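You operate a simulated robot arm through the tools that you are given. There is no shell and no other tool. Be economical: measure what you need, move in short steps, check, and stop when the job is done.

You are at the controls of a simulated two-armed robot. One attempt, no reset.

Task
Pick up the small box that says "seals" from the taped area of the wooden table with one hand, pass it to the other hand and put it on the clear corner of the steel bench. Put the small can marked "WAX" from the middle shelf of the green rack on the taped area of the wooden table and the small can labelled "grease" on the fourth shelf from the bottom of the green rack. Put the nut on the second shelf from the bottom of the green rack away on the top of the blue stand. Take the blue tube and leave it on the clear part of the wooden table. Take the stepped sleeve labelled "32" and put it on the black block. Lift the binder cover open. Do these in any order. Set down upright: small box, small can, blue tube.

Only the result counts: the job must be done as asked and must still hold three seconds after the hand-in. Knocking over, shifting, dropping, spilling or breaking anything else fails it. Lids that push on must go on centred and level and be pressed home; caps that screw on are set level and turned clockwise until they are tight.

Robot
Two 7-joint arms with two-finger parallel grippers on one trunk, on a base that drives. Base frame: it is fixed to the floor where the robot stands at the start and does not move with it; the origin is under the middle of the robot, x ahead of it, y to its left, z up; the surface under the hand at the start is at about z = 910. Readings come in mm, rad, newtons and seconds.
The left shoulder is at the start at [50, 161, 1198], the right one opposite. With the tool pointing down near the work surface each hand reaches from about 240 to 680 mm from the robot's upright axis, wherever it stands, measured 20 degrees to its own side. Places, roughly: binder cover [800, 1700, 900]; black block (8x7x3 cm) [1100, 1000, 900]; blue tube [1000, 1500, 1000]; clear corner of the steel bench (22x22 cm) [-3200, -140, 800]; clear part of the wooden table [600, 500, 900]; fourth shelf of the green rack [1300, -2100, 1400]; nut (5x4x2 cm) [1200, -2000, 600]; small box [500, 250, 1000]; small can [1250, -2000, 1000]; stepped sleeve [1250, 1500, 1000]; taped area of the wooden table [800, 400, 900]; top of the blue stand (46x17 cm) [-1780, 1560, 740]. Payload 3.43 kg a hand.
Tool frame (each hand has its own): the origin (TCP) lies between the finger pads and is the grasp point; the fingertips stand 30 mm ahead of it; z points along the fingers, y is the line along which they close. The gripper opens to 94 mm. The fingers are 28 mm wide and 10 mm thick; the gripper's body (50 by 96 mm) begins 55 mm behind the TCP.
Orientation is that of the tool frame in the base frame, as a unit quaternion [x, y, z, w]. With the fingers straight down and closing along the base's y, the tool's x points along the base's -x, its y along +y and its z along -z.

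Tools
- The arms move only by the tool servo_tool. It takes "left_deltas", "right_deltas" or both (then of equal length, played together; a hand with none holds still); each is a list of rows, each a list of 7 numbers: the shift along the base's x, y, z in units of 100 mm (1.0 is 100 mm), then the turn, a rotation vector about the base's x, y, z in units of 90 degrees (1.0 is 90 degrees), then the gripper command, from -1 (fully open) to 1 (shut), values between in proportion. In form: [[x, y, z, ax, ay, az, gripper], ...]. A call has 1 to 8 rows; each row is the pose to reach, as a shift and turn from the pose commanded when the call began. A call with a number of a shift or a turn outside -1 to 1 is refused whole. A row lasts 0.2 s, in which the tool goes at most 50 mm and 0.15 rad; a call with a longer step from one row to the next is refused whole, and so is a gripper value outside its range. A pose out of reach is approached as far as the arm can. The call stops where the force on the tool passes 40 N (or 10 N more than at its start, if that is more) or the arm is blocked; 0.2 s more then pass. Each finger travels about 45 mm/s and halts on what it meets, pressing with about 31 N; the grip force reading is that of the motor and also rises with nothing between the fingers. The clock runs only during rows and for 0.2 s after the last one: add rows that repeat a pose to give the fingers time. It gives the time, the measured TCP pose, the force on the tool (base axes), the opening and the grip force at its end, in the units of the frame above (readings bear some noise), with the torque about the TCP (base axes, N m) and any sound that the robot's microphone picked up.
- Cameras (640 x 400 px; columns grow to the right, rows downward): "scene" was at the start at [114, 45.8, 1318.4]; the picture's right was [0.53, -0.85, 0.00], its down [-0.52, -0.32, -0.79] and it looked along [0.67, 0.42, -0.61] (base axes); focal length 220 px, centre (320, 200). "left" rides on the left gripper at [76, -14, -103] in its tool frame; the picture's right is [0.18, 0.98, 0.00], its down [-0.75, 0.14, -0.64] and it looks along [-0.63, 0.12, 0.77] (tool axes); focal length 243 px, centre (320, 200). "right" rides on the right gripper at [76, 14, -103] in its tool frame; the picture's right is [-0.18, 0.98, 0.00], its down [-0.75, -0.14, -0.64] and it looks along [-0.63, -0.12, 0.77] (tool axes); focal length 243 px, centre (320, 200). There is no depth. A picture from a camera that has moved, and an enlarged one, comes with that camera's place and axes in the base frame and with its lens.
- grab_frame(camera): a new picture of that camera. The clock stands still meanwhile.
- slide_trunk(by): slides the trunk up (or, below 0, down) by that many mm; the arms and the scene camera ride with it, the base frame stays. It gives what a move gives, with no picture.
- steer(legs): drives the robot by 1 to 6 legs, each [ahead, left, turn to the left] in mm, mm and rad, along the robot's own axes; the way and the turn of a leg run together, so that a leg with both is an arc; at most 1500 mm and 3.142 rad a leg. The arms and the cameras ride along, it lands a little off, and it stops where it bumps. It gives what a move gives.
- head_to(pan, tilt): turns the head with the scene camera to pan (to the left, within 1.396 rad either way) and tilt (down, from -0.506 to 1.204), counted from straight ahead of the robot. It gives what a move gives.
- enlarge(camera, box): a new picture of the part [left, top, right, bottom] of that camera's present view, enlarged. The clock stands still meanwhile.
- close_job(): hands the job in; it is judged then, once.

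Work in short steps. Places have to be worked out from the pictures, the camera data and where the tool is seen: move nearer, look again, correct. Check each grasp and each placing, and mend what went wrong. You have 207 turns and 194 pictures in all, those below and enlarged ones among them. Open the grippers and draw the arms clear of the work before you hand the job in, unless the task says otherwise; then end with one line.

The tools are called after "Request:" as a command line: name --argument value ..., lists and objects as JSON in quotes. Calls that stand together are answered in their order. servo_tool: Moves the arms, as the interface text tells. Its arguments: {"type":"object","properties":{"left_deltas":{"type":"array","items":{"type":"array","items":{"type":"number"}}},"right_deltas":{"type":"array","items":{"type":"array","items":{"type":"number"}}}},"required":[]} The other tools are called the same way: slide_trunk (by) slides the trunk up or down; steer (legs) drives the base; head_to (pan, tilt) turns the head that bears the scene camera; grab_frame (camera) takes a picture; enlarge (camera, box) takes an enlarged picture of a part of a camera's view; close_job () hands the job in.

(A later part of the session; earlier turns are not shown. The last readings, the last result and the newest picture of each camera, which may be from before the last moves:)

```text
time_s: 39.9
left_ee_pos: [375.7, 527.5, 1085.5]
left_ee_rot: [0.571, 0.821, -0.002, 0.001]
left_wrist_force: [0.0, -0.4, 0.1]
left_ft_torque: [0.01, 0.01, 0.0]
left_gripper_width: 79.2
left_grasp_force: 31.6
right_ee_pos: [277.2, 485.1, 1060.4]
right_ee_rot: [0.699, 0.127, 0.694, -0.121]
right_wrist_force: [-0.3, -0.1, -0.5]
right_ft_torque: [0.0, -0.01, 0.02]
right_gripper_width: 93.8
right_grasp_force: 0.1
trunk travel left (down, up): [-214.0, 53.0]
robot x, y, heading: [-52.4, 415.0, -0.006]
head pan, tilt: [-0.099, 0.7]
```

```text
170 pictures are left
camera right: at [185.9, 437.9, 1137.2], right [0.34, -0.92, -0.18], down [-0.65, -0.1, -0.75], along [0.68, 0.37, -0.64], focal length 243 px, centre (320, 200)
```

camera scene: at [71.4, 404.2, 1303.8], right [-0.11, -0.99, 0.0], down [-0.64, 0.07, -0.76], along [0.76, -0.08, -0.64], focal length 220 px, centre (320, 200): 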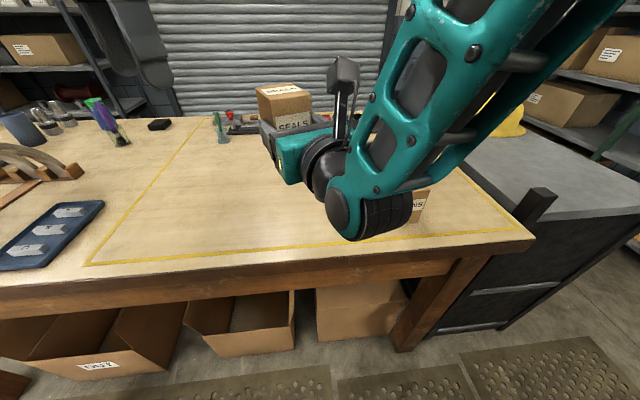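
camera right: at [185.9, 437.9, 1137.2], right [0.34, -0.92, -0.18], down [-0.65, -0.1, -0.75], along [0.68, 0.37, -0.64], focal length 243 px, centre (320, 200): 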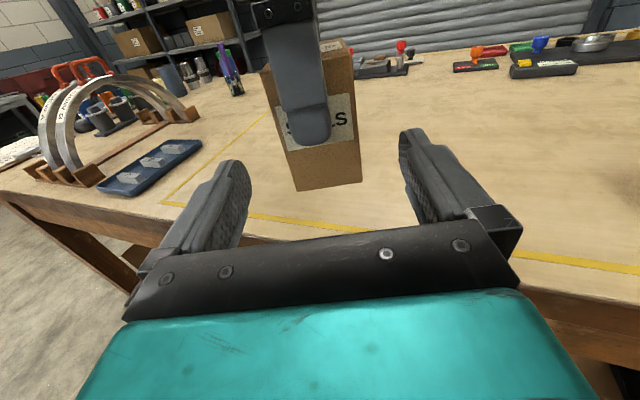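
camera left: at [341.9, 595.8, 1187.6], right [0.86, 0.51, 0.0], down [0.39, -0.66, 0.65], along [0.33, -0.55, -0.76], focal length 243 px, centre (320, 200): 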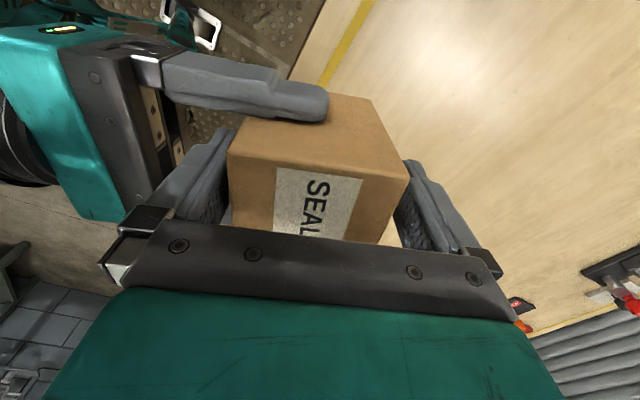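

The box is passed to the left hand. Now I return the right hand to its downward pose and look to both sides before driving.

Request:
servo_tool --right_deltas '[[0, -0.4, 0.1, 0, 0, -0.08, -1], [0, -0.8, 0.2, 0, 0, -0.16, -1], [0, -1.0, 0.3, 0, 0, -0.229, -1], [0, -1.0, 0.3, 0, 0, -0.229, -1]]'

Request:
servo_tool --right_deltas '[[0, 0, 0.1, -0.065, 0, 0.065, -1], [0, 0, 0.2, -0.13, 0, 0.13, -1], [0, 0, 0.2, -0.195, 0, 0.195, -1], [0, 0, 0.2, -0.26, 0, 0.26, -1], [0, 0, 0.2, -0.325, 0, 0.325, -1], [0, 0, 0.2, -0.39, 0, 0.39, -1], [0, 0, 0.2, -0.455, 0, 0.455, -1], [0, 0, 0.2, -0.52, 0, 0.52, -1]]'

Request:
servo_tool --right_deltas '[[0, 0, 0, -0.065, 0, 0.065, -1], [0, 0, 0, -0.13, 0, 0.13, -1], [0, 0, 0, -0.195, 0, 0.195, -1], [0, 0, 0, -0.26, 0, 0.26, -1], [0, 0, 0, -0.325, 0, 0.325, -1], [0, 0, 0, -0.39, 0, 0.39, -1], [0, 0, 0, -0.455, 0, 0.455, -1], [0, 0, 0, -0.52, 0, 0.52, -1]]'

Request:
servo_tool --right_deltas '[[0, 0, 0, -0.065, 0, 0.065, -1], [0, 0, 0, -0.13, 0, 0.13, -1], [0, 0, 0, -0.195, 0, 0.195, -1], [0, 0, 0, -0.26, 0, 0.26, -1], [0, 0, 0, -0.325, 0, 0.325, -1], [0, 0, 0, -0.374, 0, 0.374, -1], [0, 0, 0, -0.374, 0, 0.374, -1]]'

Request:
head_to --pan -1.39 --tilt 0.45

Request:
grab_frame --camera "scene"

Request:
head_to --pan 1.39 --tilt 0.45

Request:
grab_frame --camera "scene"

```text
time_s: 40.9
left_ee_pos: [374.2, 526.4, 1085.0]
left_ee_rot: [0.572, 0.821, -0.001, 0.002]
left_wrist_force: [0.0, -0.1, 0.8]
left_ft_torque: [0.0, -0.02, -0.03]
left_gripper_width: 79.2
left_grasp_force: 30.7
right_ee_pos: [281.4, 381.0, 1093.9]
right_ee_rot: [0.713, -0.008, 0.701, 0.006]
right_wrist_force: [0.8, 0.2, -0.2]
right_ft_torque: [-0.01, 0.0, -0.03]
right_gripper_width: 94.0
right_grasp_force: 0.1
right hand out of reach, approached as far as the arm can: row 1, 2, 3, 4
trunk travel left (down, up): [-214.0, 53.0]
robot x, y, heading: [-55.2, 411.6, -0.007]
head pan, tilt: [-0.099, 0.7]
```

```text
time_s: 42.7
left_ee_pos: [375.9, 527.3, 1085.0]
left_ee_rot: [0.571, 0.821, -0.002, 0.001]
left_wrist_force: [0.9, 0.7, -0.6]
left_ft_torque: [-0.02, 0.05, -0.01]
left_gripper_width: 79.1
left_grasp_force: 30.2
right_ee_pos: [309.8, 420.9, 1063.3]
right_ee_rot: [0.648, 0.434, 0.621, 0.077]
right_wrist_force: [0.7, 0.2, -0.6]
right_ft_torque: [0.0, 0.03, 0.04]
right_gripper_width: 93.8
right_grasp_force: 0.1
right hand out of reach, approached as far as the arm can: row 1, 2, 3, 4, 5, 6, 7, 8
trunk travel left (down, up): [-214.0, 53.0]
robot x, y, heading: [-53.8, 411.8, -0.007]
head pan, tilt: [-0.099, 0.7]
```

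```text
time_s: 44.5
left_ee_pos: [375.2, 526.3, 1085.7]
left_ee_rot: [0.571, 0.821, -0.002, 0.001]
left_wrist_force: [-0.6, 0.5, 0.2]
left_ft_torque: [-0.01, 0.0, -0.02]
left_gripper_width: 79.2
left_grasp_force: 31.1
right_ee_pos: [304.5, 418.1, 1066.0]
right_ee_rot: [0.347, 0.853, 0.383, 0.073]
right_wrist_force: [0.3, 0.4, -1.2]
right_ft_torque: [0.01, -0.02, -0.03]
right_gripper_width: 94.0
right_grasp_force: 0.0
right hand out of reach, approached as far as the arm can: row 1, 2, 3
trunk travel left (down, up): [-214.0, 53.0]
robot x, y, heading: [-55.6, 414.3, -0.009]
head pan, tilt: [-0.099, 0.7]
```

```text
time_s: 46.1
left_ee_pos: [374.8, 526.2, 1085.8]
left_ee_rot: [0.571, 0.821, -0.002, 0.002]
left_wrist_force: [0.2, -0.2, 0.9]
left_ft_torque: [0.03, -0.02, 0.01]
left_gripper_width: 79.4
left_grasp_force: 30.5
right_ee_pos: [305.1, 418.1, 1065.8]
right_ee_rot: [0.053, 0.989, 0.128, 0.056]
right_wrist_force: [0.2, 1.1, -0.3]
right_ft_torque: [-0.02, 0.02, -0.01]
right_gripper_width: 94.0
right_grasp_force: 0.1
trunk travel left (down, up): [-214.0, 53.0]
robot x, y, heading: [-54.5, 414.6, -0.007]
head pan, tilt: [-0.099, 0.7]
```

```text
time_s: 47.5
left_ee_pos: [375.3, 526.9, 1085.6]
left_ee_rot: [0.571, 0.821, -0.001, 0.001]
left_wrist_force: [0.5, -0.3, -0.2]
left_ft_torque: [0.0, 0.0, 0.01]
left_gripper_width: 79.1
left_grasp_force: 30.7
right_ee_pos: [304.8, 417.6, 1065.4]
right_ee_rot: [0.053, 0.989, 0.129, 0.057]
right_wrist_force: [-0.7, 0.1, 0.6]
right_ft_torque: [-0.02, -0.03, 0.01]
right_gripper_width: 93.9
right_grasp_force: 0.1
trunk travel left (down, up): [-214.0, 53.0]
robot x, y, heading: [-52.0, 410.7, -0.006]
head pan, tilt: [-1.389, 0.45]
```

```text
169 pictures are left
camera scene: at [3.1, 322.8, 1325.9], right [-0.98, -0.17, 0.0], down [-0.08, 0.43, -0.9], along [0.16, -0.89, -0.44], focal length 220 px, centre (320, 200)
```

scene: 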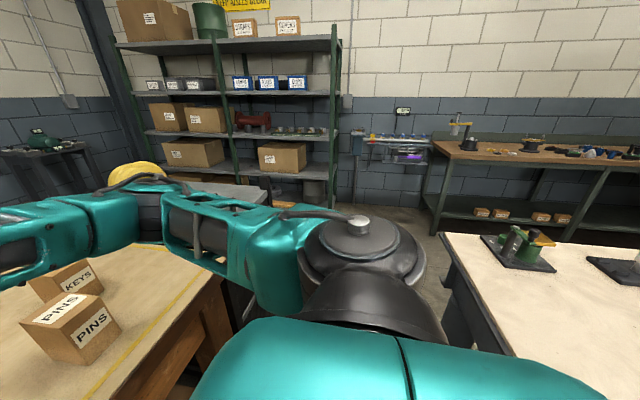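

```text
time_s: 50.0
left_ee_pos: [374.7, 526.1, 1085.8]
left_ee_rot: [0.571, 0.821, 0.0, 0.002]
left_wrist_force: [0.7, 0.6, -0.1]
left_ft_torque: [0.03, 0.05, 0.03]
left_gripper_width: 79.1
left_grasp_force: 31.1
right_ee_pos: [305.2, 418.3, 1065.1]
right_ee_rot: [0.054, 0.989, 0.129, 0.057]
right_wrist_force: [0.5, 0.0, -0.1]
right_ft_torque: [-0.02, 0.01, 0.0]
right_gripper_width: 94.1
right_grasp_force: 0.1
trunk travel left (down, up): [-214.0, 53.0]
robot x, y, heading: [-52.6, 416.0, -0.001]
head pan, tilt: [1.389, 0.45]
```

```text
168 pictures are left
camera scene: at [4.3, 503.5, 1325.9], right [0.98, -0.19, 0.0], down [-0.08, -0.43, -0.9], along [0.17, 0.88, -0.44], focal length 220 px, centre (320, 200)
```

scene: 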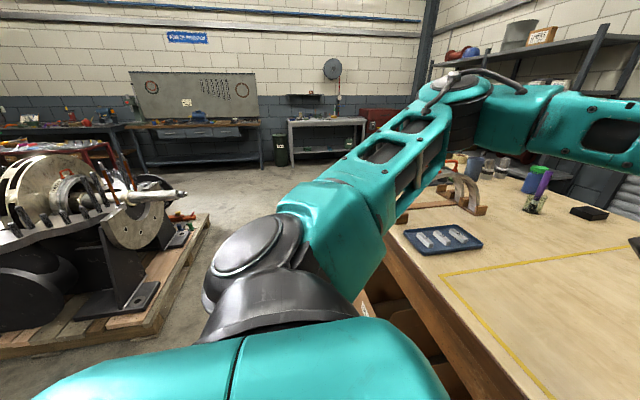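

The aisle is narrow, with a beige table behind me and a corridor to the right before the rack. I raise the trunk, sidestep right to the corridor and look again.

Request:
slide_trunk --by 50

Request:
steer --legs '[[45, 0, 0], [0, -700, 0]]'

Request:
head_to --pan -1.39 --tilt 0.5

Request:
grab_frame --camera "scene"

```text
time_s: 50.9
left_ee_pos: [375.2, 526.0, 1136.7]
left_ee_rot: [0.571, 0.821, 0.0, 0.002]
left_wrist_force: [-0.2, 0.6, -2.8]
left_ft_torque: [0.01, 0.01, -0.02]
left_gripper_width: 79.2
left_grasp_force: 30.9
right_ee_pos: [304.1, 418.8, 1114.1]
right_ee_rot: [0.054, 0.989, 0.129, 0.057]
right_wrist_force: [0.7, -0.8, -0.6]
right_ft_torque: [0.03, 0.01, 0.01]
right_gripper_width: 93.9
right_grasp_force: 0.1
trunk travel left (down, up): [-264.0, 3.0]
robot x, y, heading: [-53.0, 417.3, -0.005]
head pan, tilt: [1.389, 0.45]
```

```text
time_s: 58.1
left_ee_pos: [413.8, -187.5, 1135.3]
left_ee_rot: [0.574, 0.819, -0.001, 0.002]
left_wrist_force: [-0.8, -0.1, -3.0]
left_ft_torque: [0.02, 0.02, -0.01]
left_gripper_width: 79.2
left_grasp_force: 30.6
right_ee_pos: [342.9, -296.7, 1115.8]
right_ee_rot: [0.056, 0.988, 0.128, 0.058]
right_wrist_force: [0.3, -0.3, 0.0]
right_ft_torque: [-0.02, -0.01, 0.01]
right_gripper_width: 94.0
right_grasp_force: 0.1
trunk travel left (down, up): [-264.0, 3.0]
robot x, y, heading: [-18.5, -300.9, -0.014]
head pan, tilt: [1.389, 0.45]
```

```text
time_s: 60.5
left_ee_pos: [412.7, -187.4, 1136.0]
left_ee_rot: [0.574, 0.819, -0.002, 0.001]
left_wrist_force: [0.1, -0.5, -2.3]
left_ft_torque: [0.02, 0.05, -0.02]
left_gripper_width: 79.3
left_grasp_force: 31.4
right_ee_pos: [342.4, -296.8, 1114.4]
right_ee_rot: [0.056, 0.989, 0.128, 0.057]
right_wrist_force: [0.0, 0.2, -0.4]
right_ft_torque: [-0.02, 0.02, 0.01]
right_gripper_width: 93.7
right_grasp_force: 0.0
trunk travel left (down, up): [-264.0, 3.0]
robot x, y, heading: [-14.9, -300.5, -0.015]
head pan, tilt: [-1.389, 0.499]
```

```text
167 pictures are left
camera scene: at [39.8, -389.6, 1371.5], right [-0.99, -0.17, 0.0], down [-0.08, 0.47, -0.88], along [0.15, -0.87, -0.48], focal length 220 px, centre (320, 200)
```

scene: 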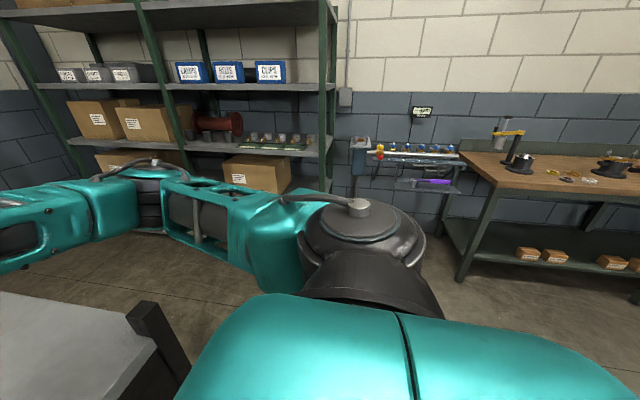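

The corridor floor is clear. I go on to y ≈ -900 and turn right to face it and look both ways.

Request:
steer --legs '[[-100, -650, 0], [0, 0, -1.57]]'

Request:
head_to --pan -1.1 --tilt 0.4

Request:
grab_frame --camera "scene"

Request:
head_to --pan 0.6 --tilt 0.4

Request:
grab_frame --camera "scene"

```text
time_s: 70.5
left_ee_pos: [-7.8, -1378.0, 1137.0]
left_ee_rot: [0.984, 0.181, -0.002, 0.001]
left_wrist_force: [0.2, -0.1, -2.3]
left_ft_torque: [0.0, -0.01, -0.01]
left_gripper_width: 79.1
left_grasp_force: 31.7
right_ee_pos: [-116.5, -1308.5, 1114.7]
right_ee_rot: [0.734, 0.664, 0.051, 0.131]
right_wrist_force: [-0.6, 0.1, 0.1]
right_ft_torque: [0.02, -0.04, 0.0]
right_gripper_width: 93.9
right_grasp_force: 0.0
trunk travel left (down, up): [-264.0, 3.0]
robot x, y, heading: [-125.2, -948.9, -1.569]
head pan, tilt: [-1.389, 0.499]
```

```text
time_s: 71.3
left_ee_pos: [-7.5, -1377.4, 1136.4]
left_ee_rot: [0.984, 0.181, -0.002, 0.0]
left_wrist_force: [-0.8, -0.5, -3.1]
left_ft_torque: [-0.02, -0.01, 0.01]
left_gripper_width: 79.2
left_grasp_force: 30.8
right_ee_pos: [-116.6, -1307.9, 1115.2]
right_ee_rot: [0.734, 0.664, 0.051, 0.131]
right_wrist_force: [0.2, 0.0, -0.3]
right_ft_torque: [0.0, 0.0, -0.02]
right_gripper_width: 94.2
right_grasp_force: 0.1
trunk travel left (down, up): [-264.0, 3.0]
robot x, y, heading: [-123.0, -950.2, -1.569]
head pan, tilt: [-1.1, 0.4]
```

```text
166 pictures are left
camera scene: at [-206.6, -1032.3, 1380.6], right [-0.46, 0.89, 0.0], down [0.35, 0.18, -0.92], along [-0.82, -0.42, -0.39], focal length 220 px, centre (320, 200)
```

scene: 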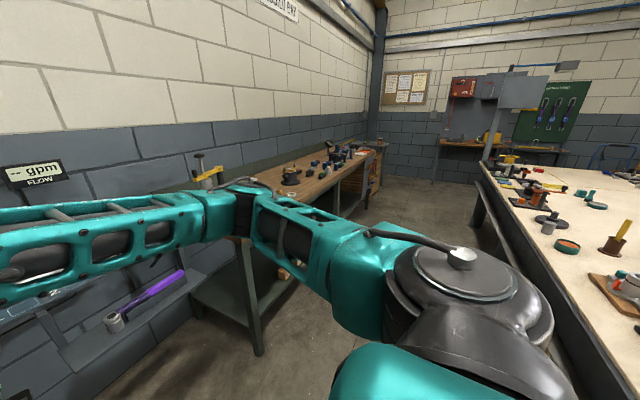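

```text
time_s: 73.0
left_ee_pos: [-7.0, -1377.7, 1135.0]
left_ee_rot: [0.984, 0.181, -0.002, 0.0]
left_wrist_force: [0.2, 0.3, -2.7]
left_ft_torque: [0.04, -0.01, 0.02]
left_gripper_width: 78.9
left_grasp_force: 30.9
right_ee_pos: [-115.6, -1309.1, 1114.9]
right_ee_rot: [0.734, 0.664, 0.051, 0.131]
right_wrist_force: [-0.5, 0.4, -0.1]
right_ft_torque: [-0.02, 0.02, 0.01]
right_gripper_width: 94.0
right_grasp_force: 0.0
trunk travel left (down, up): [-264.0, 3.0]
robot x, y, heading: [-122.3, -950.6, -1.567]
head pan, tilt: [0.6, 0.4]
```

```text
165 pictures are left
camera scene: at [-71.6, -1066.5, 1380.6], right [-0.82, -0.57, 0.0], down [-0.22, 0.32, -0.92], along [0.52, -0.76, -0.39], focal length 220 px, centre (320, 200)
```

scene: 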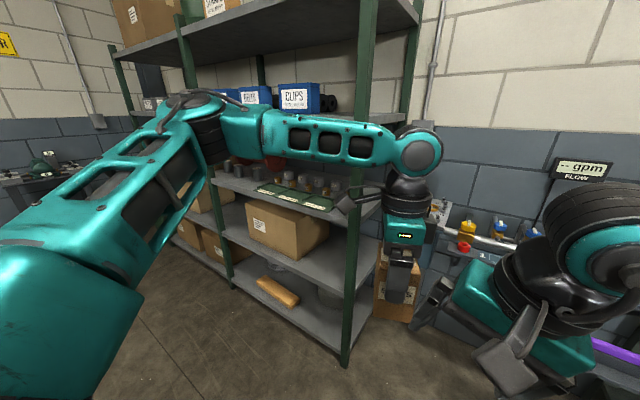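

The corridor towards -x runs between the beige table (edge y ≈ -690) and the vise bench (edge y ≈ -1640). I turn to face -x and drive along its middle.

Request:
steer --legs '[[0, 0, -1.57], [300, 215, 0], [1200, 0, 0]]'

Request:
head_to --pan -0.35 --tilt 0.35

Request:
grab_frame --camera "scene"

```text
time_s: 85.0
left_ee_pos: [-2048.4, -1281.8, 1136.1]
left_ee_rot: [0.823, -0.568, -0.003, -0.002]
left_wrist_force: [-0.4, 0.2, -3.3]
left_ft_torque: [-0.04, 0.0, -0.01]
left_gripper_width: 79.4
left_grasp_force: 31.7
right_ee_pos: [-1978.7, -1171.7, 1115.3]
right_ee_rot: [0.989, -0.05, -0.057, 0.129]
right_wrist_force: [1.0, -0.3, -0.2]
right_ft_torque: [0.0, -0.01, 0.02]
right_gripper_width: 93.9
right_grasp_force: 0.0
trunk travel left (down, up): [-264.0, 3.0]
robot x, y, heading: [-1622.9, -1162.4, -3.142]
head pan, tilt: [0.6, 0.4]
```

```text
time_s: 86.3
left_ee_pos: [-2047.8, -1280.6, 1136.3]
left_ee_rot: [0.823, -0.567, -0.002, -0.002]
left_wrist_force: [-0.6, 0.1, -2.5]
left_ft_torque: [-0.03, -0.01, -0.01]
left_gripper_width: 78.9
left_grasp_force: 30.7
right_ee_pos: [-1978.2, -1171.6, 1114.8]
right_ee_rot: [0.989, -0.049, -0.056, 0.129]
right_wrist_force: [0.0, -0.7, -1.0]
right_ft_torque: [0.0, -0.04, 0.0]
right_gripper_width: 93.9
right_grasp_force: 0.1
trunk travel left (down, up): [-264.0, 3.0]
robot x, y, heading: [-1616.4, -1160.7, -3.139]
head pan, tilt: [-0.351, 0.351]
```

```text
164 pictures are left
camera scene: at [-1747.5, -1131.1, 1385.1], right [0.34, 0.94, 0.0], down [0.32, -0.12, -0.94], along [-0.88, 0.32, -0.34], focal length 220 px, centre (320, 200)
```

scene: 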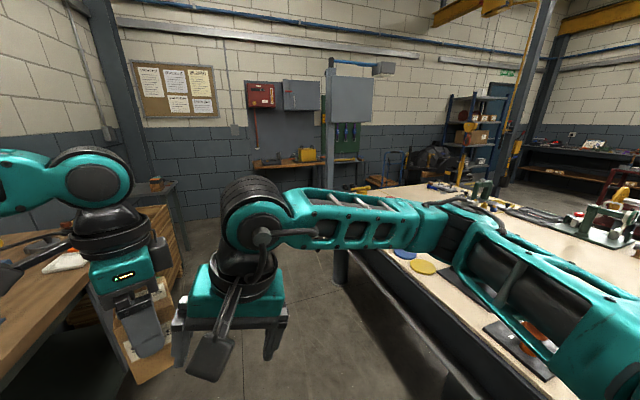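

The bench lies beyond the end of this table. I drive on to its far end and look right.

Request:
steer --legs '[[1150, 0, 0]]'

Request:
head_to --pan -0.95 --tilt 0.4

Request:
grab_frame --camera "scene"

```text
time_s: 92.1
left_ee_pos: [-3191.0, -1279.5, 1135.5]
left_ee_rot: [0.823, -0.569, -0.001, -0.001]
left_wrist_force: [0.4, -0.1, -1.7]
left_ft_torque: [0.0, -0.01, 0.03]
left_gripper_width: 79.5
left_grasp_force: 31.5
right_ee_pos: [-3121.1, -1170.2, 1115.2]
right_ee_rot: [0.989, -0.051, -0.057, 0.129]
right_wrist_force: [0.2, 0.4, -0.1]
right_ft_torque: [0.02, 0.02, -0.01]
right_gripper_width: 93.9
right_grasp_force: 0.0
trunk travel left (down, up): [-264.0, 3.0]
robot x, y, heading: [-2761.3, -1164.5, 3.141]
head pan, tilt: [-0.351, 0.351]
```

```text
time_s: 93.1
left_ee_pos: [-3190.2, -1280.5, 1135.5]
left_ee_rot: [0.823, -0.568, -0.002, -0.001]
left_wrist_force: [-0.3, 0.2, -2.0]
left_ft_torque: [0.0, 0.01, 0.01]
left_gripper_width: 78.9
left_grasp_force: 31.5
right_ee_pos: [-3121.6, -1171.3, 1115.0]
right_ee_rot: [0.989, -0.05, -0.057, 0.13]
right_wrist_force: [0.5, -0.8, -0.5]
right_ft_torque: [-0.02, -0.03, 0.0]
right_gripper_width: 94.0
right_grasp_force: 0.1
trunk travel left (down, up): [-264.0, 3.0]
robot x, y, heading: [-2761.8, -1164.0, 3.142]
head pan, tilt: [-0.949, 0.4]
```

```text
163 pictures are left
camera scene: at [-2856.6, -1088.2, 1380.6], right [0.81, 0.58, 0.0], down [0.23, -0.32, -0.92], along [-0.54, 0.75, -0.39], focal length 220 px, centre (320, 200)
```

scene: 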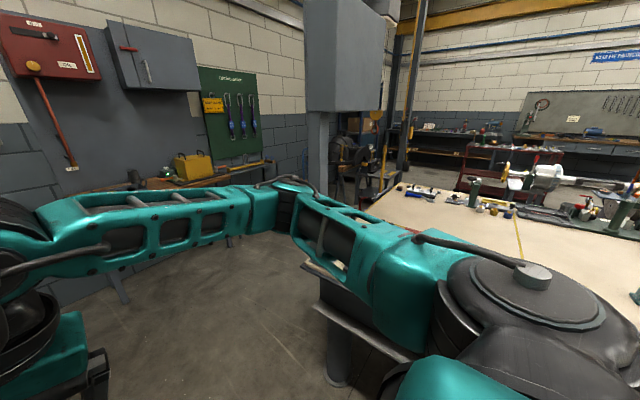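

My arm hides the target. I move a bit further along and turn right to face +y, towards the bench.

Request:
steer --legs '[[300, 0, 0], [0, 0, -1.57]]'

Request:
head_to --pan 0.1 --tilt 0.55

Request:
grab_frame --camera "scene"

```text
time_s: 98.9
left_ee_pos: [-3189.9, -737.1, 1136.2]
left_ee_rot: [-0.188, 0.982, 0.0, 0.003]
left_wrist_force: [-0.2, 0.1, -3.3]
left_ft_torque: [0.02, 0.03, 0.0]
left_gripper_width: 79.0
left_grasp_force: 30.9
right_ee_pos: [-3078.4, -806.1, 1115.0]
right_ee_rot: [-0.67, 0.729, 0.131, -0.052]
right_wrist_force: [-0.2, 0.4, -0.1]
right_ft_torque: [0.0, -0.04, 0.02]
right_gripper_width: 93.9
right_grasp_force: 0.0
trunk travel left (down, up): [-264.0, 3.0]
robot x, y, heading: [-3067.0, -1162.3, 1.593]
head pan, tilt: [-0.949, 0.4]
```

```text
time_s: 100.2
left_ee_pos: [-3190.4, -737.0, 1135.0]
left_ee_rot: [-0.188, 0.982, 0.0, 0.001]
left_wrist_force: [0.3, -0.2, -3.1]
left_ft_torque: [-0.02, -0.02, 0.01]
left_gripper_width: 79.3
left_grasp_force: 31.3
right_ee_pos: [-3079.5, -805.2, 1115.6]
right_ee_rot: [-0.671, 0.728, 0.131, -0.052]
right_wrist_force: [-0.2, 0.6, -0.1]
right_ft_torque: [-0.02, 0.03, 0.02]
right_gripper_width: 94.1
right_grasp_force: 0.1
trunk travel left (down, up): [-264.0, 3.0]
robot x, y, heading: [-3067.0, -1164.8, 1.587]
head pan, tilt: [0.099, 0.55]
```

```text
162 pictures are left
camera scene: at [-3076.5, -1033.4, 1366.9], right [0.99, 0.12, 0.0], down [0.06, -0.52, -0.85], along [-0.1, 0.85, -0.52], focal length 220 px, centre (320, 200)
```

scene: 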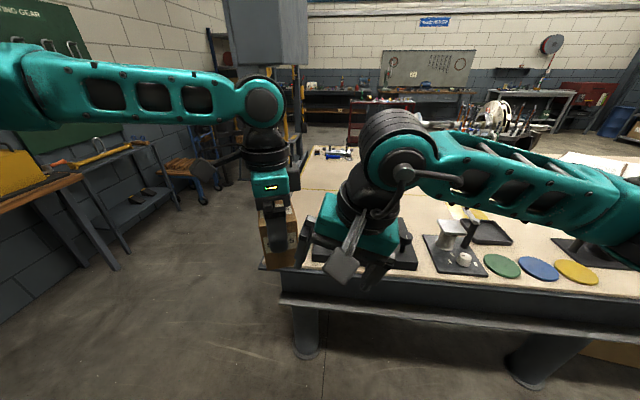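

The large beige-topped table is the steel bench itself: top near z = 800, left end near x = -3330. The target lies by that left end. I drive round to the open side left of it and face +x.

Request:
steer --legs '[[0, 680, 0], [850, 0, 0], [0, 0, -1.58]]'

Request:
head_to --pan 0.0 --tilt 0.7

Request:
grab_frame --camera "scene"

```text
time_s: 113.2
left_ee_pos: [-3456.8, -7.0, 1131.5]
left_ee_rot: [0.321, 0.947, -0.005, 0.001]
left_wrist_force: [-0.1, 1.0, -3.9]
left_ft_torque: [0.01, 0.0, 0.0]
left_gripper_width: 79.2
left_grasp_force: 31.0
right_ee_pos: [-3474.2, -131.4, 1109.6]
right_ee_rot: [-0.245, 0.96, 0.136, 0.012]
right_wrist_force: [0.0, 0.0, -0.2]
right_ft_torque: [-0.02, 0.02, 0.0]
right_gripper_width: 94.0
right_grasp_force: 0.1
trunk travel left (down, up): [-264.0, 3.0]
robot x, y, heading: [-3761.8, -335.1, 0.556]
head pan, tilt: [0.099, 0.55]
stopped in leg 3: the robot was blocked; the commanded pose is now the measured one
```

```text
time_s: 113.9
left_ee_pos: [-3456.3, -6.6, 1130.9]
left_ee_rot: [0.323, 0.946, -0.005, 0.001]
left_wrist_force: [0.2, -0.1, -2.4]
left_ft_torque: [0.03, 0.01, -0.03]
left_gripper_width: 79.4
left_grasp_force: 30.8
right_ee_pos: [-3472.1, -130.6, 1109.8]
right_ee_rot: [-0.242, 0.961, 0.135, 0.012]
right_wrist_force: [-1.1, 0.4, 0.5]
right_ft_torque: [0.01, 0.01, 0.01]
right_gripper_width: 94.3
right_grasp_force: 0.1
trunk travel left (down, up): [-264.0, 3.0]
robot x, y, heading: [-3760.9, -339.2, 0.554]
head pan, tilt: [0.0, 0.7]
```

```text
161 pictures are left
camera scene: at [-3650.1, -262.0, 1352.4], right [0.53, -0.85, 0.01], down [-0.55, -0.35, -0.76], along [0.65, 0.4, -0.65], focal length 220 px, centre (320, 200)
```

scene: 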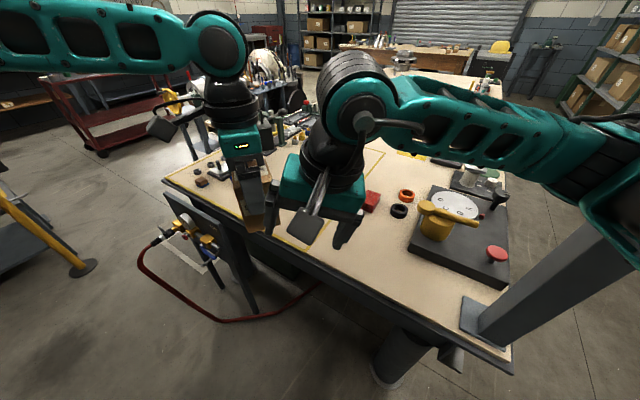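

The turn stopped when my right arm met the column at the bench's right end. I back away from it by turning left, move along to y ≈ 60, then turn to face the taped corner.

Request:
steer --legs '[[0, 0, 0.5], [390, 112, 0], [0, 0, -1.3]]'

Request:
head_to --pan -0.2 --tilt 0.8

Request:
grab_frame --camera "scene"

```text
time_s: 121.1
left_ee_pos: [-3224.9, 57.3, 1134.9]
left_ee_rot: [0.669, 0.743, -0.001, 0.002]
left_wrist_force: [-0.7, 0.4, -1.7]
left_ft_torque: [0.01, 0.01, 0.01]
left_gripper_width: 79.2
left_grasp_force: 31.3
right_ee_pos: [-3326.1, -18.0, 1114.4]
right_ee_rot: [0.159, 0.977, 0.121, 0.07]
right_wrist_force: [-0.4, -0.2, -0.6]
right_ft_torque: [-0.02, 0.0, -0.02]
right_gripper_width: 93.9
right_grasp_force: 0.1
trunk travel left (down, up): [-264.0, 3.0]
robot x, y, heading: [-3670.5, 54.1, -0.251]
head pan, tilt: [0.0, 0.7]
```

```text
time_s: 121.8
left_ee_pos: [-3226.7, 58.5, 1135.2]
left_ee_rot: [0.669, 0.743, -0.001, 0.001]
left_wrist_force: [0.3, -0.3, -3.0]
left_ft_torque: [0.01, -0.02, -0.03]
left_gripper_width: 79.3
left_grasp_force: 30.6
right_ee_pos: [-3326.8, -17.0, 1113.9]
right_ee_rot: [0.158, 0.978, 0.12, 0.07]
right_wrist_force: [-0.1, -1.1, -0.5]
right_ft_torque: [-0.02, -0.01, -0.03]
right_gripper_width: 93.9
right_grasp_force: 0.1
trunk travel left (down, up): [-264.0, 3.0]
robot x, y, heading: [-3668.1, 53.9, -0.26]
head pan, tilt: [-0.201, 0.799]
```

```text
160 pictures are left
camera scene: at [-3556.5, 8.4, 1345.5], right [-0.44, -0.9, 0.0], down [-0.64, 0.32, -0.7], along [0.63, -0.31, -0.72], focal length 220 px, centre (320, 200)
```

scene: 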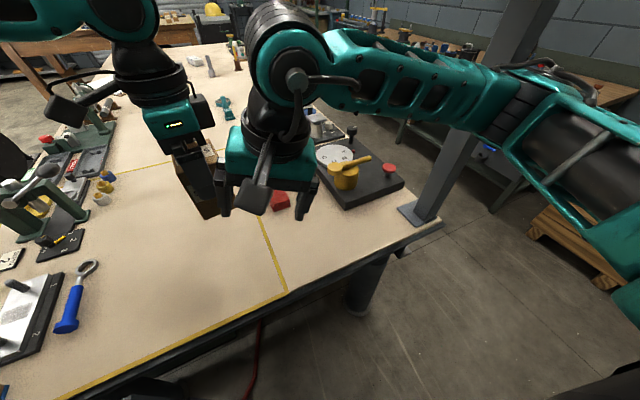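

The taped part of the bench starts at y ≈ -20, and the bare corner right of it around [-3200, -140] is clear. I move the right hand aside, bring the left over the corner and lower the trunk.

Request:
servo_tool --right_deltas '[[-0.1, -0.3, 0, 0, 0, 0, -1], [-0.2, -0.6, 0, 0, 0, 0, -1], [-0.3, -0.9, 0, 0, 0, 0, -1], [-0.3, -0.9, 0, 0, 0, 0, -1]]'

Request:
slide_trunk --by -110

Request:
servo_tool --left_deltas '[[0, -0.25, 0, 0, 0, 0, 1], [0.05, -0.5, 0, 0, 0, 0, 1], [0.1, -0.75, 0, 0, 0, 0, 1], [0.13, -1.0, 0, 0, 0, 0, 1], [0.13, -1.0, 0, 0, 0, 0, 1]]'

Request:
servo_tool --left_deltas '[[0.03, -0.25, 0, 0, 0, 0, 1], [0.06, -0.5, 0, 0, 0, 0, 1], [0.09, -0.75, 0, 0, 0, 0, 1], [0.1, -0.95, 0, 0, 0, 0, 1], [0.1, -0.95, 0, 0, 0, 0, 1]]'

Request:
grab_frame --camera "left"

Request:
grab_frame --camera "scene"

```text
time_s: 122.8
left_ee_pos: [-3225.6, 57.5, 1136.0]
left_ee_rot: [0.669, 0.743, -0.001, 0.001]
left_wrist_force: [-0.6, 0.7, -3.4]
left_ft_torque: [0.01, 0.0, 0.01]
left_gripper_width: 79.0
left_grasp_force: 30.9
right_ee_pos: [-3356.7, -108.9, 1115.6]
right_ee_rot: [0.157, 0.978, 0.121, 0.07]
right_wrist_force: [-0.7, 0.7, -0.5]
right_ft_torque: [0.0, -0.03, -0.01]
right_gripper_width: 94.0
right_grasp_force: 0.1
trunk travel left (down, up): [-264.0, 3.0]
robot x, y, heading: [-3669.0, 53.5, -0.256]
head pan, tilt: [-0.201, 0.799]
```

```text
time_s: 124.2
left_ee_pos: [-3226.5, 57.9, 1025.3]
left_ee_rot: [0.669, 0.743, -0.001, 0.002]
left_wrist_force: [0.4, 0.4, -3.0]
left_ft_torque: [0.02, 0.0, -0.01]
left_gripper_width: 79.1
left_grasp_force: 30.4
right_ee_pos: [-3358.1, -108.4, 1004.9]
right_ee_rot: [0.158, 0.977, 0.121, 0.071]
right_wrist_force: [0.4, -0.1, 0.5]
right_ft_torque: [-0.01, 0.0, 0.01]
right_gripper_width: 94.0
right_grasp_force: 0.0
trunk travel left (down, up): [-154.0, 113.0]
robot x, y, heading: [-3667.2, 50.3, -0.257]
head pan, tilt: [-0.201, 0.799]
```

```text
time_s: 125.4
left_ee_pos: [-3233.8, 52.6, 1027.2]
left_ee_rot: [0.669, 0.743, -0.002, 0.002]
left_wrist_force: [0.1, 0.1, -2.5]
left_ft_torque: [0.0, 0.01, -0.01]
left_gripper_width: 79.3
left_grasp_force: 31.2
left hand out of reach, approached as far as the arm can: row 1, 2, 3, 4, 5
right_ee_pos: [-3358.0, -108.7, 1004.9]
right_ee_rot: [0.158, 0.978, 0.121, 0.07]
right_wrist_force: [0.5, 0.1, -0.8]
right_ft_torque: [-0.04, -0.01, 0.04]
right_gripper_width: 94.0
right_grasp_force: 0.2
trunk travel left (down, up): [-154.0, 113.0]
robot x, y, heading: [-3667.6, 54.8, -0.253]
head pan, tilt: [-0.201, 0.799]
```

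```text
time_s: 126.6
left_ee_pos: [-3238.5, 52.5, 1033.9]
left_ee_rot: [0.67, 0.743, -0.001, 0.002]
left_wrist_force: [-0.2, 0.0, -2.4]
left_ft_torque: [0.0, -0.02, 0.02]
left_gripper_width: 79.4
left_grasp_force: 31.0
left hand out of reach, approached as far as the arm can: row 1, 2, 3, 4, 5
right_ee_pos: [-3357.0, -108.5, 1004.2]
right_ee_rot: [0.157, 0.978, 0.121, 0.07]
right_wrist_force: [0.8, 0.3, 0.6]
right_ft_torque: [0.0, -0.01, -0.01]
right_gripper_width: 94.0
right_grasp_force: 0.1
trunk travel left (down, up): [-154.0, 113.0]
robot x, y, heading: [-3671.6, 52.4, -0.255]
head pan, tilt: [-0.201, 0.799]
```

```text
159 pictures are left
camera left: at [-3259.7, 126.8, 1137.0], right [0.96, 0.29, 0.0], down [0.22, -0.73, 0.65], along [0.18, -0.62, -0.76], focal length 243 px, centre (320, 200)
```

left: 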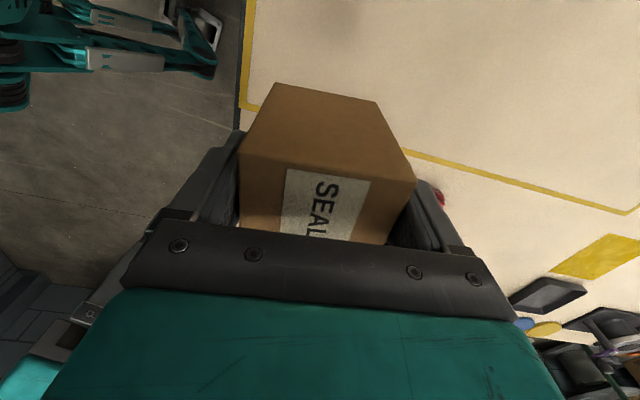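

```text
158 pictures are left
camera scene: at [-3556.4, 8.3, 1235.5], right [-0.44, -0.9, 0.0], down [-0.64, 0.32, -0.7], along [0.63, -0.31, -0.72], focal length 220 px, centre (320, 200)
```

scene: 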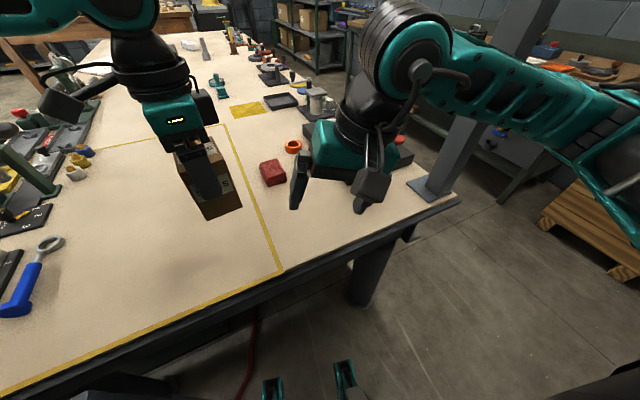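

Again it is the inward yaw that limits the reach. I turn the left hand back by about 54°, since the box's heading does not matter, and then try moving right.

Request:
servo_tool --left_deltas '[[0, 0, 0, 0, 0, 0.09, 1], [0, 0, 0, 0, 0, 0.18, 1], [0, 0, 0, 0, 0, 0.27, 1], [0, 0, 0, 0, 0, 0.36, 1], [0, 0, 0, 0, 0, 0.45, 1], [0, 0, 0, 0, 0, 0.54, 1], [0, 0, 0, 0, 0, 0.63, 1], [0, 0, 0, 0, 0, 0.68, 1]]'

Request:
servo_tool --left_deltas '[[0, -0.25, 0, 0, 0, 0, 1], [0.05, -0.5, 0, 0, 0, 0, 1], [0.1, -0.75, 0, 0, 0, 0, 1], [0.15, -1.0, 0, 0, 0, 0, 1], [0.15, -1.0, 0, 0, 0, 0, 1]]'

```text
time_s: 128.4
left_ee_pos: [-3238.5, 54.0, 1033.5]
left_ee_rot: [0.197, 0.98, 0.0, 0.001]
left_wrist_force: [-0.4, -0.2, -3.5]
left_ft_torque: [0.03, 0.02, 0.03]
left_gripper_width: 79.4
left_grasp_force: 31.5
right_ee_pos: [-3357.2, -108.7, 1005.4]
right_ee_rot: [0.158, 0.977, 0.122, 0.071]
right_wrist_force: [-0.4, 0.3, 0.1]
right_ft_torque: [0.01, 0.01, 0.03]
right_gripper_width: 93.6
right_grasp_force: 0.2
trunk travel left (down, up): [-154.0, 113.0]
robot x, y, heading: [-3668.6, 51.7, -0.257]
head pan, tilt: [-0.201, 0.799]
```

```text
time_s: 129.6
left_ee_pos: [-3241.5, 51.7, 1034.3]
left_ee_rot: [0.197, 0.98, 0.0, 0.002]
left_wrist_force: [-0.6, -0.3, -2.8]
left_ft_torque: [0.0, 0.01, 0.01]
left_gripper_width: 79.4
left_grasp_force: 30.7
left hand out of reach, approached as far as the arm can: row 1, 2, 3, 4, 5
right_ee_pos: [-3356.7, -108.6, 1006.2]
right_ee_rot: [0.158, 0.977, 0.121, 0.07]
right_wrist_force: [0.2, -0.3, -0.8]
right_ft_torque: [0.01, 0.02, -0.01]
right_gripper_width: 94.1
right_grasp_force: 0.1
trunk travel left (down, up): [-154.0, 113.0]
robot x, y, heading: [-3670.5, 53.2, -0.251]
head pan, tilt: [-0.201, 0.799]
```

The limit now looks like plain reach, which grows the lower the hand is relative to the shoulder. I lower the hand and raise the trunk, then reach out.

Request:
servo_tool --left_deltas '[[0, 0, -0.3, 0, 0, 0, 1], [0, 0, -0.6, 0, 0, 0, 1], [0, 0, -0.9, 0, 0, 0, 1], [0, 0, -0.9, 0, 0, 0, 1]]'

Request:
slide_trunk --by 110

Request:
servo_tool --left_deltas '[[0, 0, -0.4, 0, 0, 0, 1], [0, 0, -0.8, 0, 0, 0, 1], [0, -0.2, -1.0, 0, 0, 0, 1], [0, -0.5, -1.0, 0, 0, 0, 1], [0.05, -0.75, -1.0, 0, 0, 0, 1], [0.1, -1.0, -1.0, 0, 0, 0, 1], [0.1, -1.0, -1.0, 0, 0, 0, 1]]'

Request:
servo_tool --left_deltas '[[0.05, -0.2, 0, 0, 0, 0, 1], [0.1, -0.5, 0, 0, 0, 0, 1], [0.2, -0.75, 0, 0, 0, 0, 1], [0.3, -0.95, 0, 0, 0, 0, 1], [0.3, -0.95, 0, 0, 0, 0, 1]]'

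Request:
grab_frame --camera "left"

Request:
grab_frame --camera "scene"

```text
time_s: 130.6
left_ee_pos: [-3242.0, 65.8, 949.8]
left_ee_rot: [0.198, 0.98, -0.001, 0.003]
left_wrist_force: [0.0, -0.9, -3.7]
left_ft_torque: [0.01, 0.02, 0.04]
left_gripper_width: 79.4
left_grasp_force: 30.9
left hand out of reach, approached as far as the arm can: row 2, 3, 4
right_ee_pos: [-3356.4, -109.2, 1006.2]
right_ee_rot: [0.157, 0.978, 0.121, 0.069]
right_wrist_force: [0.8, 0.5, 0.5]
right_ft_torque: [0.0, -0.01, 0.01]
right_gripper_width: 94.2
right_grasp_force: 0.1
trunk travel left (down, up): [-154.0, 113.0]
robot x, y, heading: [-3669.9, 51.0, -0.251]
head pan, tilt: [-0.201, 0.799]
```

```text
time_s: 132.1
left_ee_pos: [-3241.8, 64.8, 1060.1]
left_ee_rot: [0.198, 0.98, 0.0, 0.002]
left_wrist_force: [-0.4, -0.2, -1.7]
left_ft_torque: [0.03, 0.03, -0.01]
left_gripper_width: 79.3
left_grasp_force: 30.5
right_ee_pos: [-3356.3, -108.3, 1115.2]
right_ee_rot: [0.157, 0.978, 0.121, 0.07]
right_wrist_force: [-0.2, -0.5, -0.2]
right_ft_torque: [0.01, -0.01, 0.0]
right_gripper_width: 94.1
right_grasp_force: 0.2
trunk travel left (down, up): [-264.0, 3.0]
robot x, y, heading: [-3670.0, 54.4, -0.253]
head pan, tilt: [-0.201, 0.799]
```

```text
time_s: 133.7
left_ee_pos: [-3246.6, 85.6, 1008.7]
left_ee_rot: [0.197, 0.98, -0.002, 0.002]
left_wrist_force: [0.0, 0.6, -2.4]
left_ft_torque: [0.04, 0.0, 0.01]
left_gripper_width: 79.2
left_grasp_force: 31.0
left hand out of reach, approached as far as the arm can: row 1, 2, 3, 4, 5, 6, 7
right_ee_pos: [-3357.7, -109.5, 1115.9]
right_ee_rot: [0.158, 0.977, 0.122, 0.069]
right_wrist_force: [0.1, -0.2, -0.6]
right_ft_torque: [-0.01, 0.02, 0.03]
right_gripper_width: 94.0
right_grasp_force: 0.0
trunk travel left (down, up): [-264.0, 3.0]
robot x, y, heading: [-3669.7, 56.2, -0.253]
head pan, tilt: [-0.201, 0.799]
```

```text
time_s: 134.8
left_ee_pos: [-3238.6, 73.3, 1035.2]
left_ee_rot: [0.198, 0.98, -0.002, 0.002]
left_wrist_force: [0.4, -0.5, -2.9]
left_ft_torque: [-0.03, 0.04, -0.01]
left_gripper_width: 79.4
left_grasp_force: 30.4
left hand out of reach, approached as far as the arm can: row 1, 2, 3, 4, 5
right_ee_pos: [-3356.5, -108.7, 1115.8]
right_ee_rot: [0.159, 0.977, 0.121, 0.069]
right_wrist_force: [0.1, 0.2, 0.2]
right_ft_torque: [0.0, 0.0, 0.01]
right_gripper_width: 94.3
right_grasp_force: 0.0
trunk travel left (down, up): [-264.0, 3.0]
robot x, y, heading: [-3671.3, 55.4, -0.252]
head pan, tilt: [-0.201, 0.799]
```

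```text
157 pictures are left
camera left: at [-3313.2, 90.6, 1137.7], right [0.21, 0.98, 0.0], down [0.75, -0.16, 0.65], along [0.63, -0.14, -0.76], focal length 243 px, centre (320, 200)
```

left: 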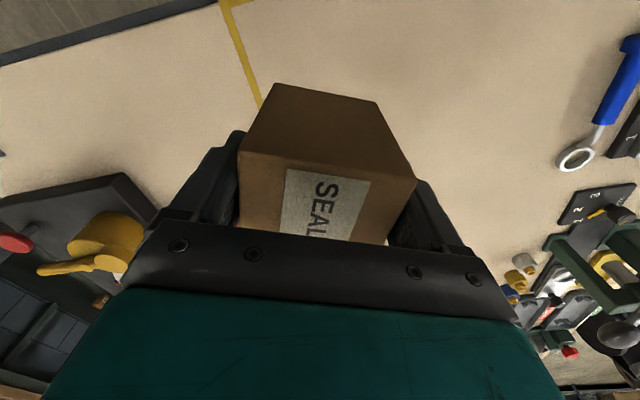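

```text
156 pictures are left
camera scene: at [-3556.6, 8.3, 1345.5], right [-0.44, -0.9, 0.0], down [-0.64, 0.32, -0.7], along [0.63, -0.31, -0.72], focal length 220 px, centre (320, 200)
```

scene: 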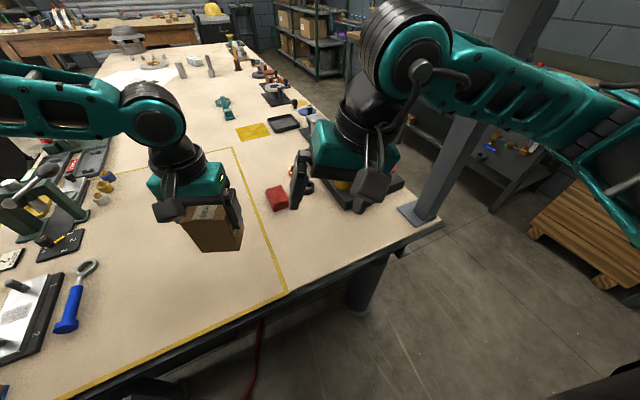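

The arm seems stuck in an awkward configuration. I bring the left hand back to a comfortable spot out to the left, like its starting pose, lower it there, and then try reaching right at low height.

Request:
servo_tool --left_deltas '[[0, 0.3, 0, 0, 0, 0, 1], [0, 0.6, 0, 0, 0, 0, 1], [-0.1, 0.9, 0.1, 0, 0, 0, 1], [-0.2, 1.0, 0.3, 0, 0, 0, 1], [-0.3, 1.0, 0.5, 0, 0, 0, 1]]'

Request:
servo_tool --left_deltas '[[0, 0.4, 0, 0, 0, 0, 1], [0, 0.8, 0, 0, 0, 0, 1], [0, 1.0, 0, 0, 0, 0, 1], [0, 1.0, 0, 0, 0, 0, 1]]'

Request:
servo_tool --left_deltas '[[0, 0, -0.3, 0, 0, 0, 1], [0, 0, -0.6, 0, 0, 0, 1], [0, 0, -0.9, 0, 0, 0, 1], [0, 0, -0.9, 0, 0, 0, 1]]'

Request:
servo_tool --left_deltas '[[0, 0, -0.3, 0, 0, 0, 1], [0, 0, -0.6, 0, 0, 0, 1], [0, 0, -0.6, 0, 0, 0, 1]]'

```text
time_s: 136.1
left_ee_pos: [-3272.4, 175.0, 1086.4]
left_ee_rot: [0.197, 0.98, 0.0, 0.003]
left_wrist_force: [-0.7, 0.6, -2.8]
left_ft_torque: [0.01, 0.05, -0.01]
left_gripper_width: 79.4
left_grasp_force: 30.9
right_ee_pos: [-3357.6, -108.5, 1115.2]
right_ee_rot: [0.158, 0.978, 0.121, 0.07]
right_wrist_force: [0.1, 0.3, -0.2]
right_ft_torque: [-0.02, 0.01, 0.01]
right_gripper_width: 94.0
right_grasp_force: 0.1
trunk travel left (down, up): [-264.0, 3.0]
robot x, y, heading: [-3668.1, 54.2, -0.251]
head pan, tilt: [-0.201, 0.799]
```

```text
time_s: 137.1
left_ee_pos: [-3272.0, 275.1, 1084.1]
left_ee_rot: [0.199, 0.98, 0.0, 0.002]
left_wrist_force: [-0.1, -0.9, -2.8]
left_ft_torque: [0.0, 0.03, -0.02]
left_gripper_width: 79.1
left_grasp_force: 31.0
right_ee_pos: [-3357.6, -108.9, 1116.0]
right_ee_rot: [0.158, 0.978, 0.121, 0.069]
right_wrist_force: [-0.7, -0.8, 0.3]
right_ft_torque: [0.04, 0.04, -0.04]
right_gripper_width: 93.8
right_grasp_force: 0.0
trunk travel left (down, up): [-264.0, 3.0]
robot x, y, heading: [-3671.5, 56.7, -0.259]
head pan, tilt: [-0.201, 0.799]
```

```text
time_s: 138.1
left_ee_pos: [-3271.2, 275.2, 993.0]
left_ee_rot: [0.198, 0.98, -0.001, 0.002]
left_wrist_force: [0.4, -0.3, -2.6]
left_ft_torque: [0.0, 0.03, 0.01]
left_gripper_width: 79.1
left_grasp_force: 30.8
right_ee_pos: [-3357.3, -108.0, 1116.7]
right_ee_rot: [0.158, 0.977, 0.122, 0.071]
right_wrist_force: [0.3, -0.1, 0.9]
right_ft_torque: [0.0, 0.02, -0.02]
right_gripper_width: 94.0
right_grasp_force: 0.1
trunk travel left (down, up): [-264.0, 3.0]
robot x, y, heading: [-3672.8, 52.8, -0.255]
head pan, tilt: [-0.201, 0.799]
```

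```text
time_s: 138.8
left_ee_pos: [-3271.7, 273.7, 933.1]
left_ee_rot: [0.199, 0.98, -0.001, 0.002]
left_wrist_force: [0.1, -0.1, -3.3]
left_ft_torque: [-0.02, -0.02, 0.0]
left_gripper_width: 79.2
left_grasp_force: 30.9
right_ee_pos: [-3357.4, -108.2, 1115.3]
right_ee_rot: [0.158, 0.977, 0.122, 0.07]
right_wrist_force: [0.6, 0.1, -0.6]
right_ft_torque: [0.03, -0.01, 0.0]
right_gripper_width: 94.1
right_grasp_force: 0.1
trunk travel left (down, up): [-264.0, 3.0]
robot x, y, heading: [-3670.2, 57.0, -0.252]
head pan, tilt: [-0.201, 0.799]
```

Here it lowers freely. Now I slide right at this low height to see how far the arm reaches.

Request:
servo_tool --left_deltas '[[0.05, -0.4, 0, 0, 0, 0, 1], [0.1, -0.8, 0, 0, 0, 0, 1], [0.15, -1.0, 0, 0, 0, 0, 1], [0.15, -1.0, 0, 0, 0, 0, 1]]'

Request:
servo_tool --left_deltas '[[0.05, -0.4, 0, 0, 0, 0, 1], [0.1, -0.8, 0, 0, 0, 0, 1], [0.15, -1.0, 0, 0, 0, 0, 1], [0.15, -1.0, 0, 0, 0, 0, 1]]'

Request:
servo_tool --left_deltas '[[0.05, -0.4, 0, 0, 0, 0, 1], [0.1, -0.8, 0, 0, 0, 0, 1], [0.15, -1.0, 0, 0, 0, 0, 1], [0.15, -1.0, 0, 0, 0, 0, 1]]'

```text
time_s: 139.8
left_ee_pos: [-3257.4, 171.9, 934.1]
left_ee_rot: [0.198, 0.98, -0.001, 0.002]
left_wrist_force: [0.1, -0.1, -3.5]
left_ft_torque: [-0.04, -0.01, -0.03]
left_gripper_width: 79.5
left_grasp_force: 30.5
right_ee_pos: [-3357.8, -108.1, 1116.1]
right_ee_rot: [0.158, 0.977, 0.121, 0.071]
right_wrist_force: [0.2, -0.1, -0.6]
right_ft_torque: [-0.04, -0.01, 0.0]
right_gripper_width: 93.8
right_grasp_force: 0.1
trunk travel left (down, up): [-264.0, 3.0]
robot x, y, heading: [-3668.1, 50.2, -0.252]
head pan, tilt: [-0.201, 0.799]
```

```text
time_s: 140.8
left_ee_pos: [-3247.3, 111.5, 963.9]
left_ee_rot: [0.198, 0.98, 0.0, 0.002]
left_wrist_force: [-0.7, 0.7, -2.4]
left_ft_torque: [0.02, 0.02, 0.0]
left_gripper_width: 79.3
left_grasp_force: 31.0
left hand out of reach, approached as far as the arm can: row 2, 3, 4
right_ee_pos: [-3356.6, -108.2, 1115.8]
right_ee_rot: [0.157, 0.978, 0.121, 0.071]
right_wrist_force: [0.1, -0.4, -0.3]
right_ft_torque: [-0.01, -0.01, -0.01]
right_gripper_width: 94.1
right_grasp_force: 0.1
trunk travel left (down, up): [-264.0, 3.0]
robot x, y, heading: [-3669.7, 52.4, -0.258]
head pan, tilt: [-0.201, 0.799]
```

```text
time_s: 141.8
left_ee_pos: [-3244.2, 91.2, 997.3]
left_ee_rot: [0.198, 0.98, -0.001, 0.002]
left_wrist_force: [-0.1, -0.6, -2.5]
left_ft_torque: [-0.03, 0.03, -0.01]
left_gripper_width: 79.4
left_grasp_force: 31.0
left hand out of reach, approached as far as the arm can: row 1, 2, 3, 4
right_ee_pos: [-3356.1, -108.9, 1116.2]
right_ee_rot: [0.158, 0.977, 0.122, 0.069]
right_wrist_force: [0.0, 0.9, 0.0]
right_ft_torque: [-0.02, -0.02, 0.0]
right_gripper_width: 94.1
right_grasp_force: 0.1
trunk travel left (down, up): [-264.0, 3.0]
robot x, y, heading: [-3667.3, 55.9, -0.256]
head pan, tilt: [-0.201, 0.799]
```

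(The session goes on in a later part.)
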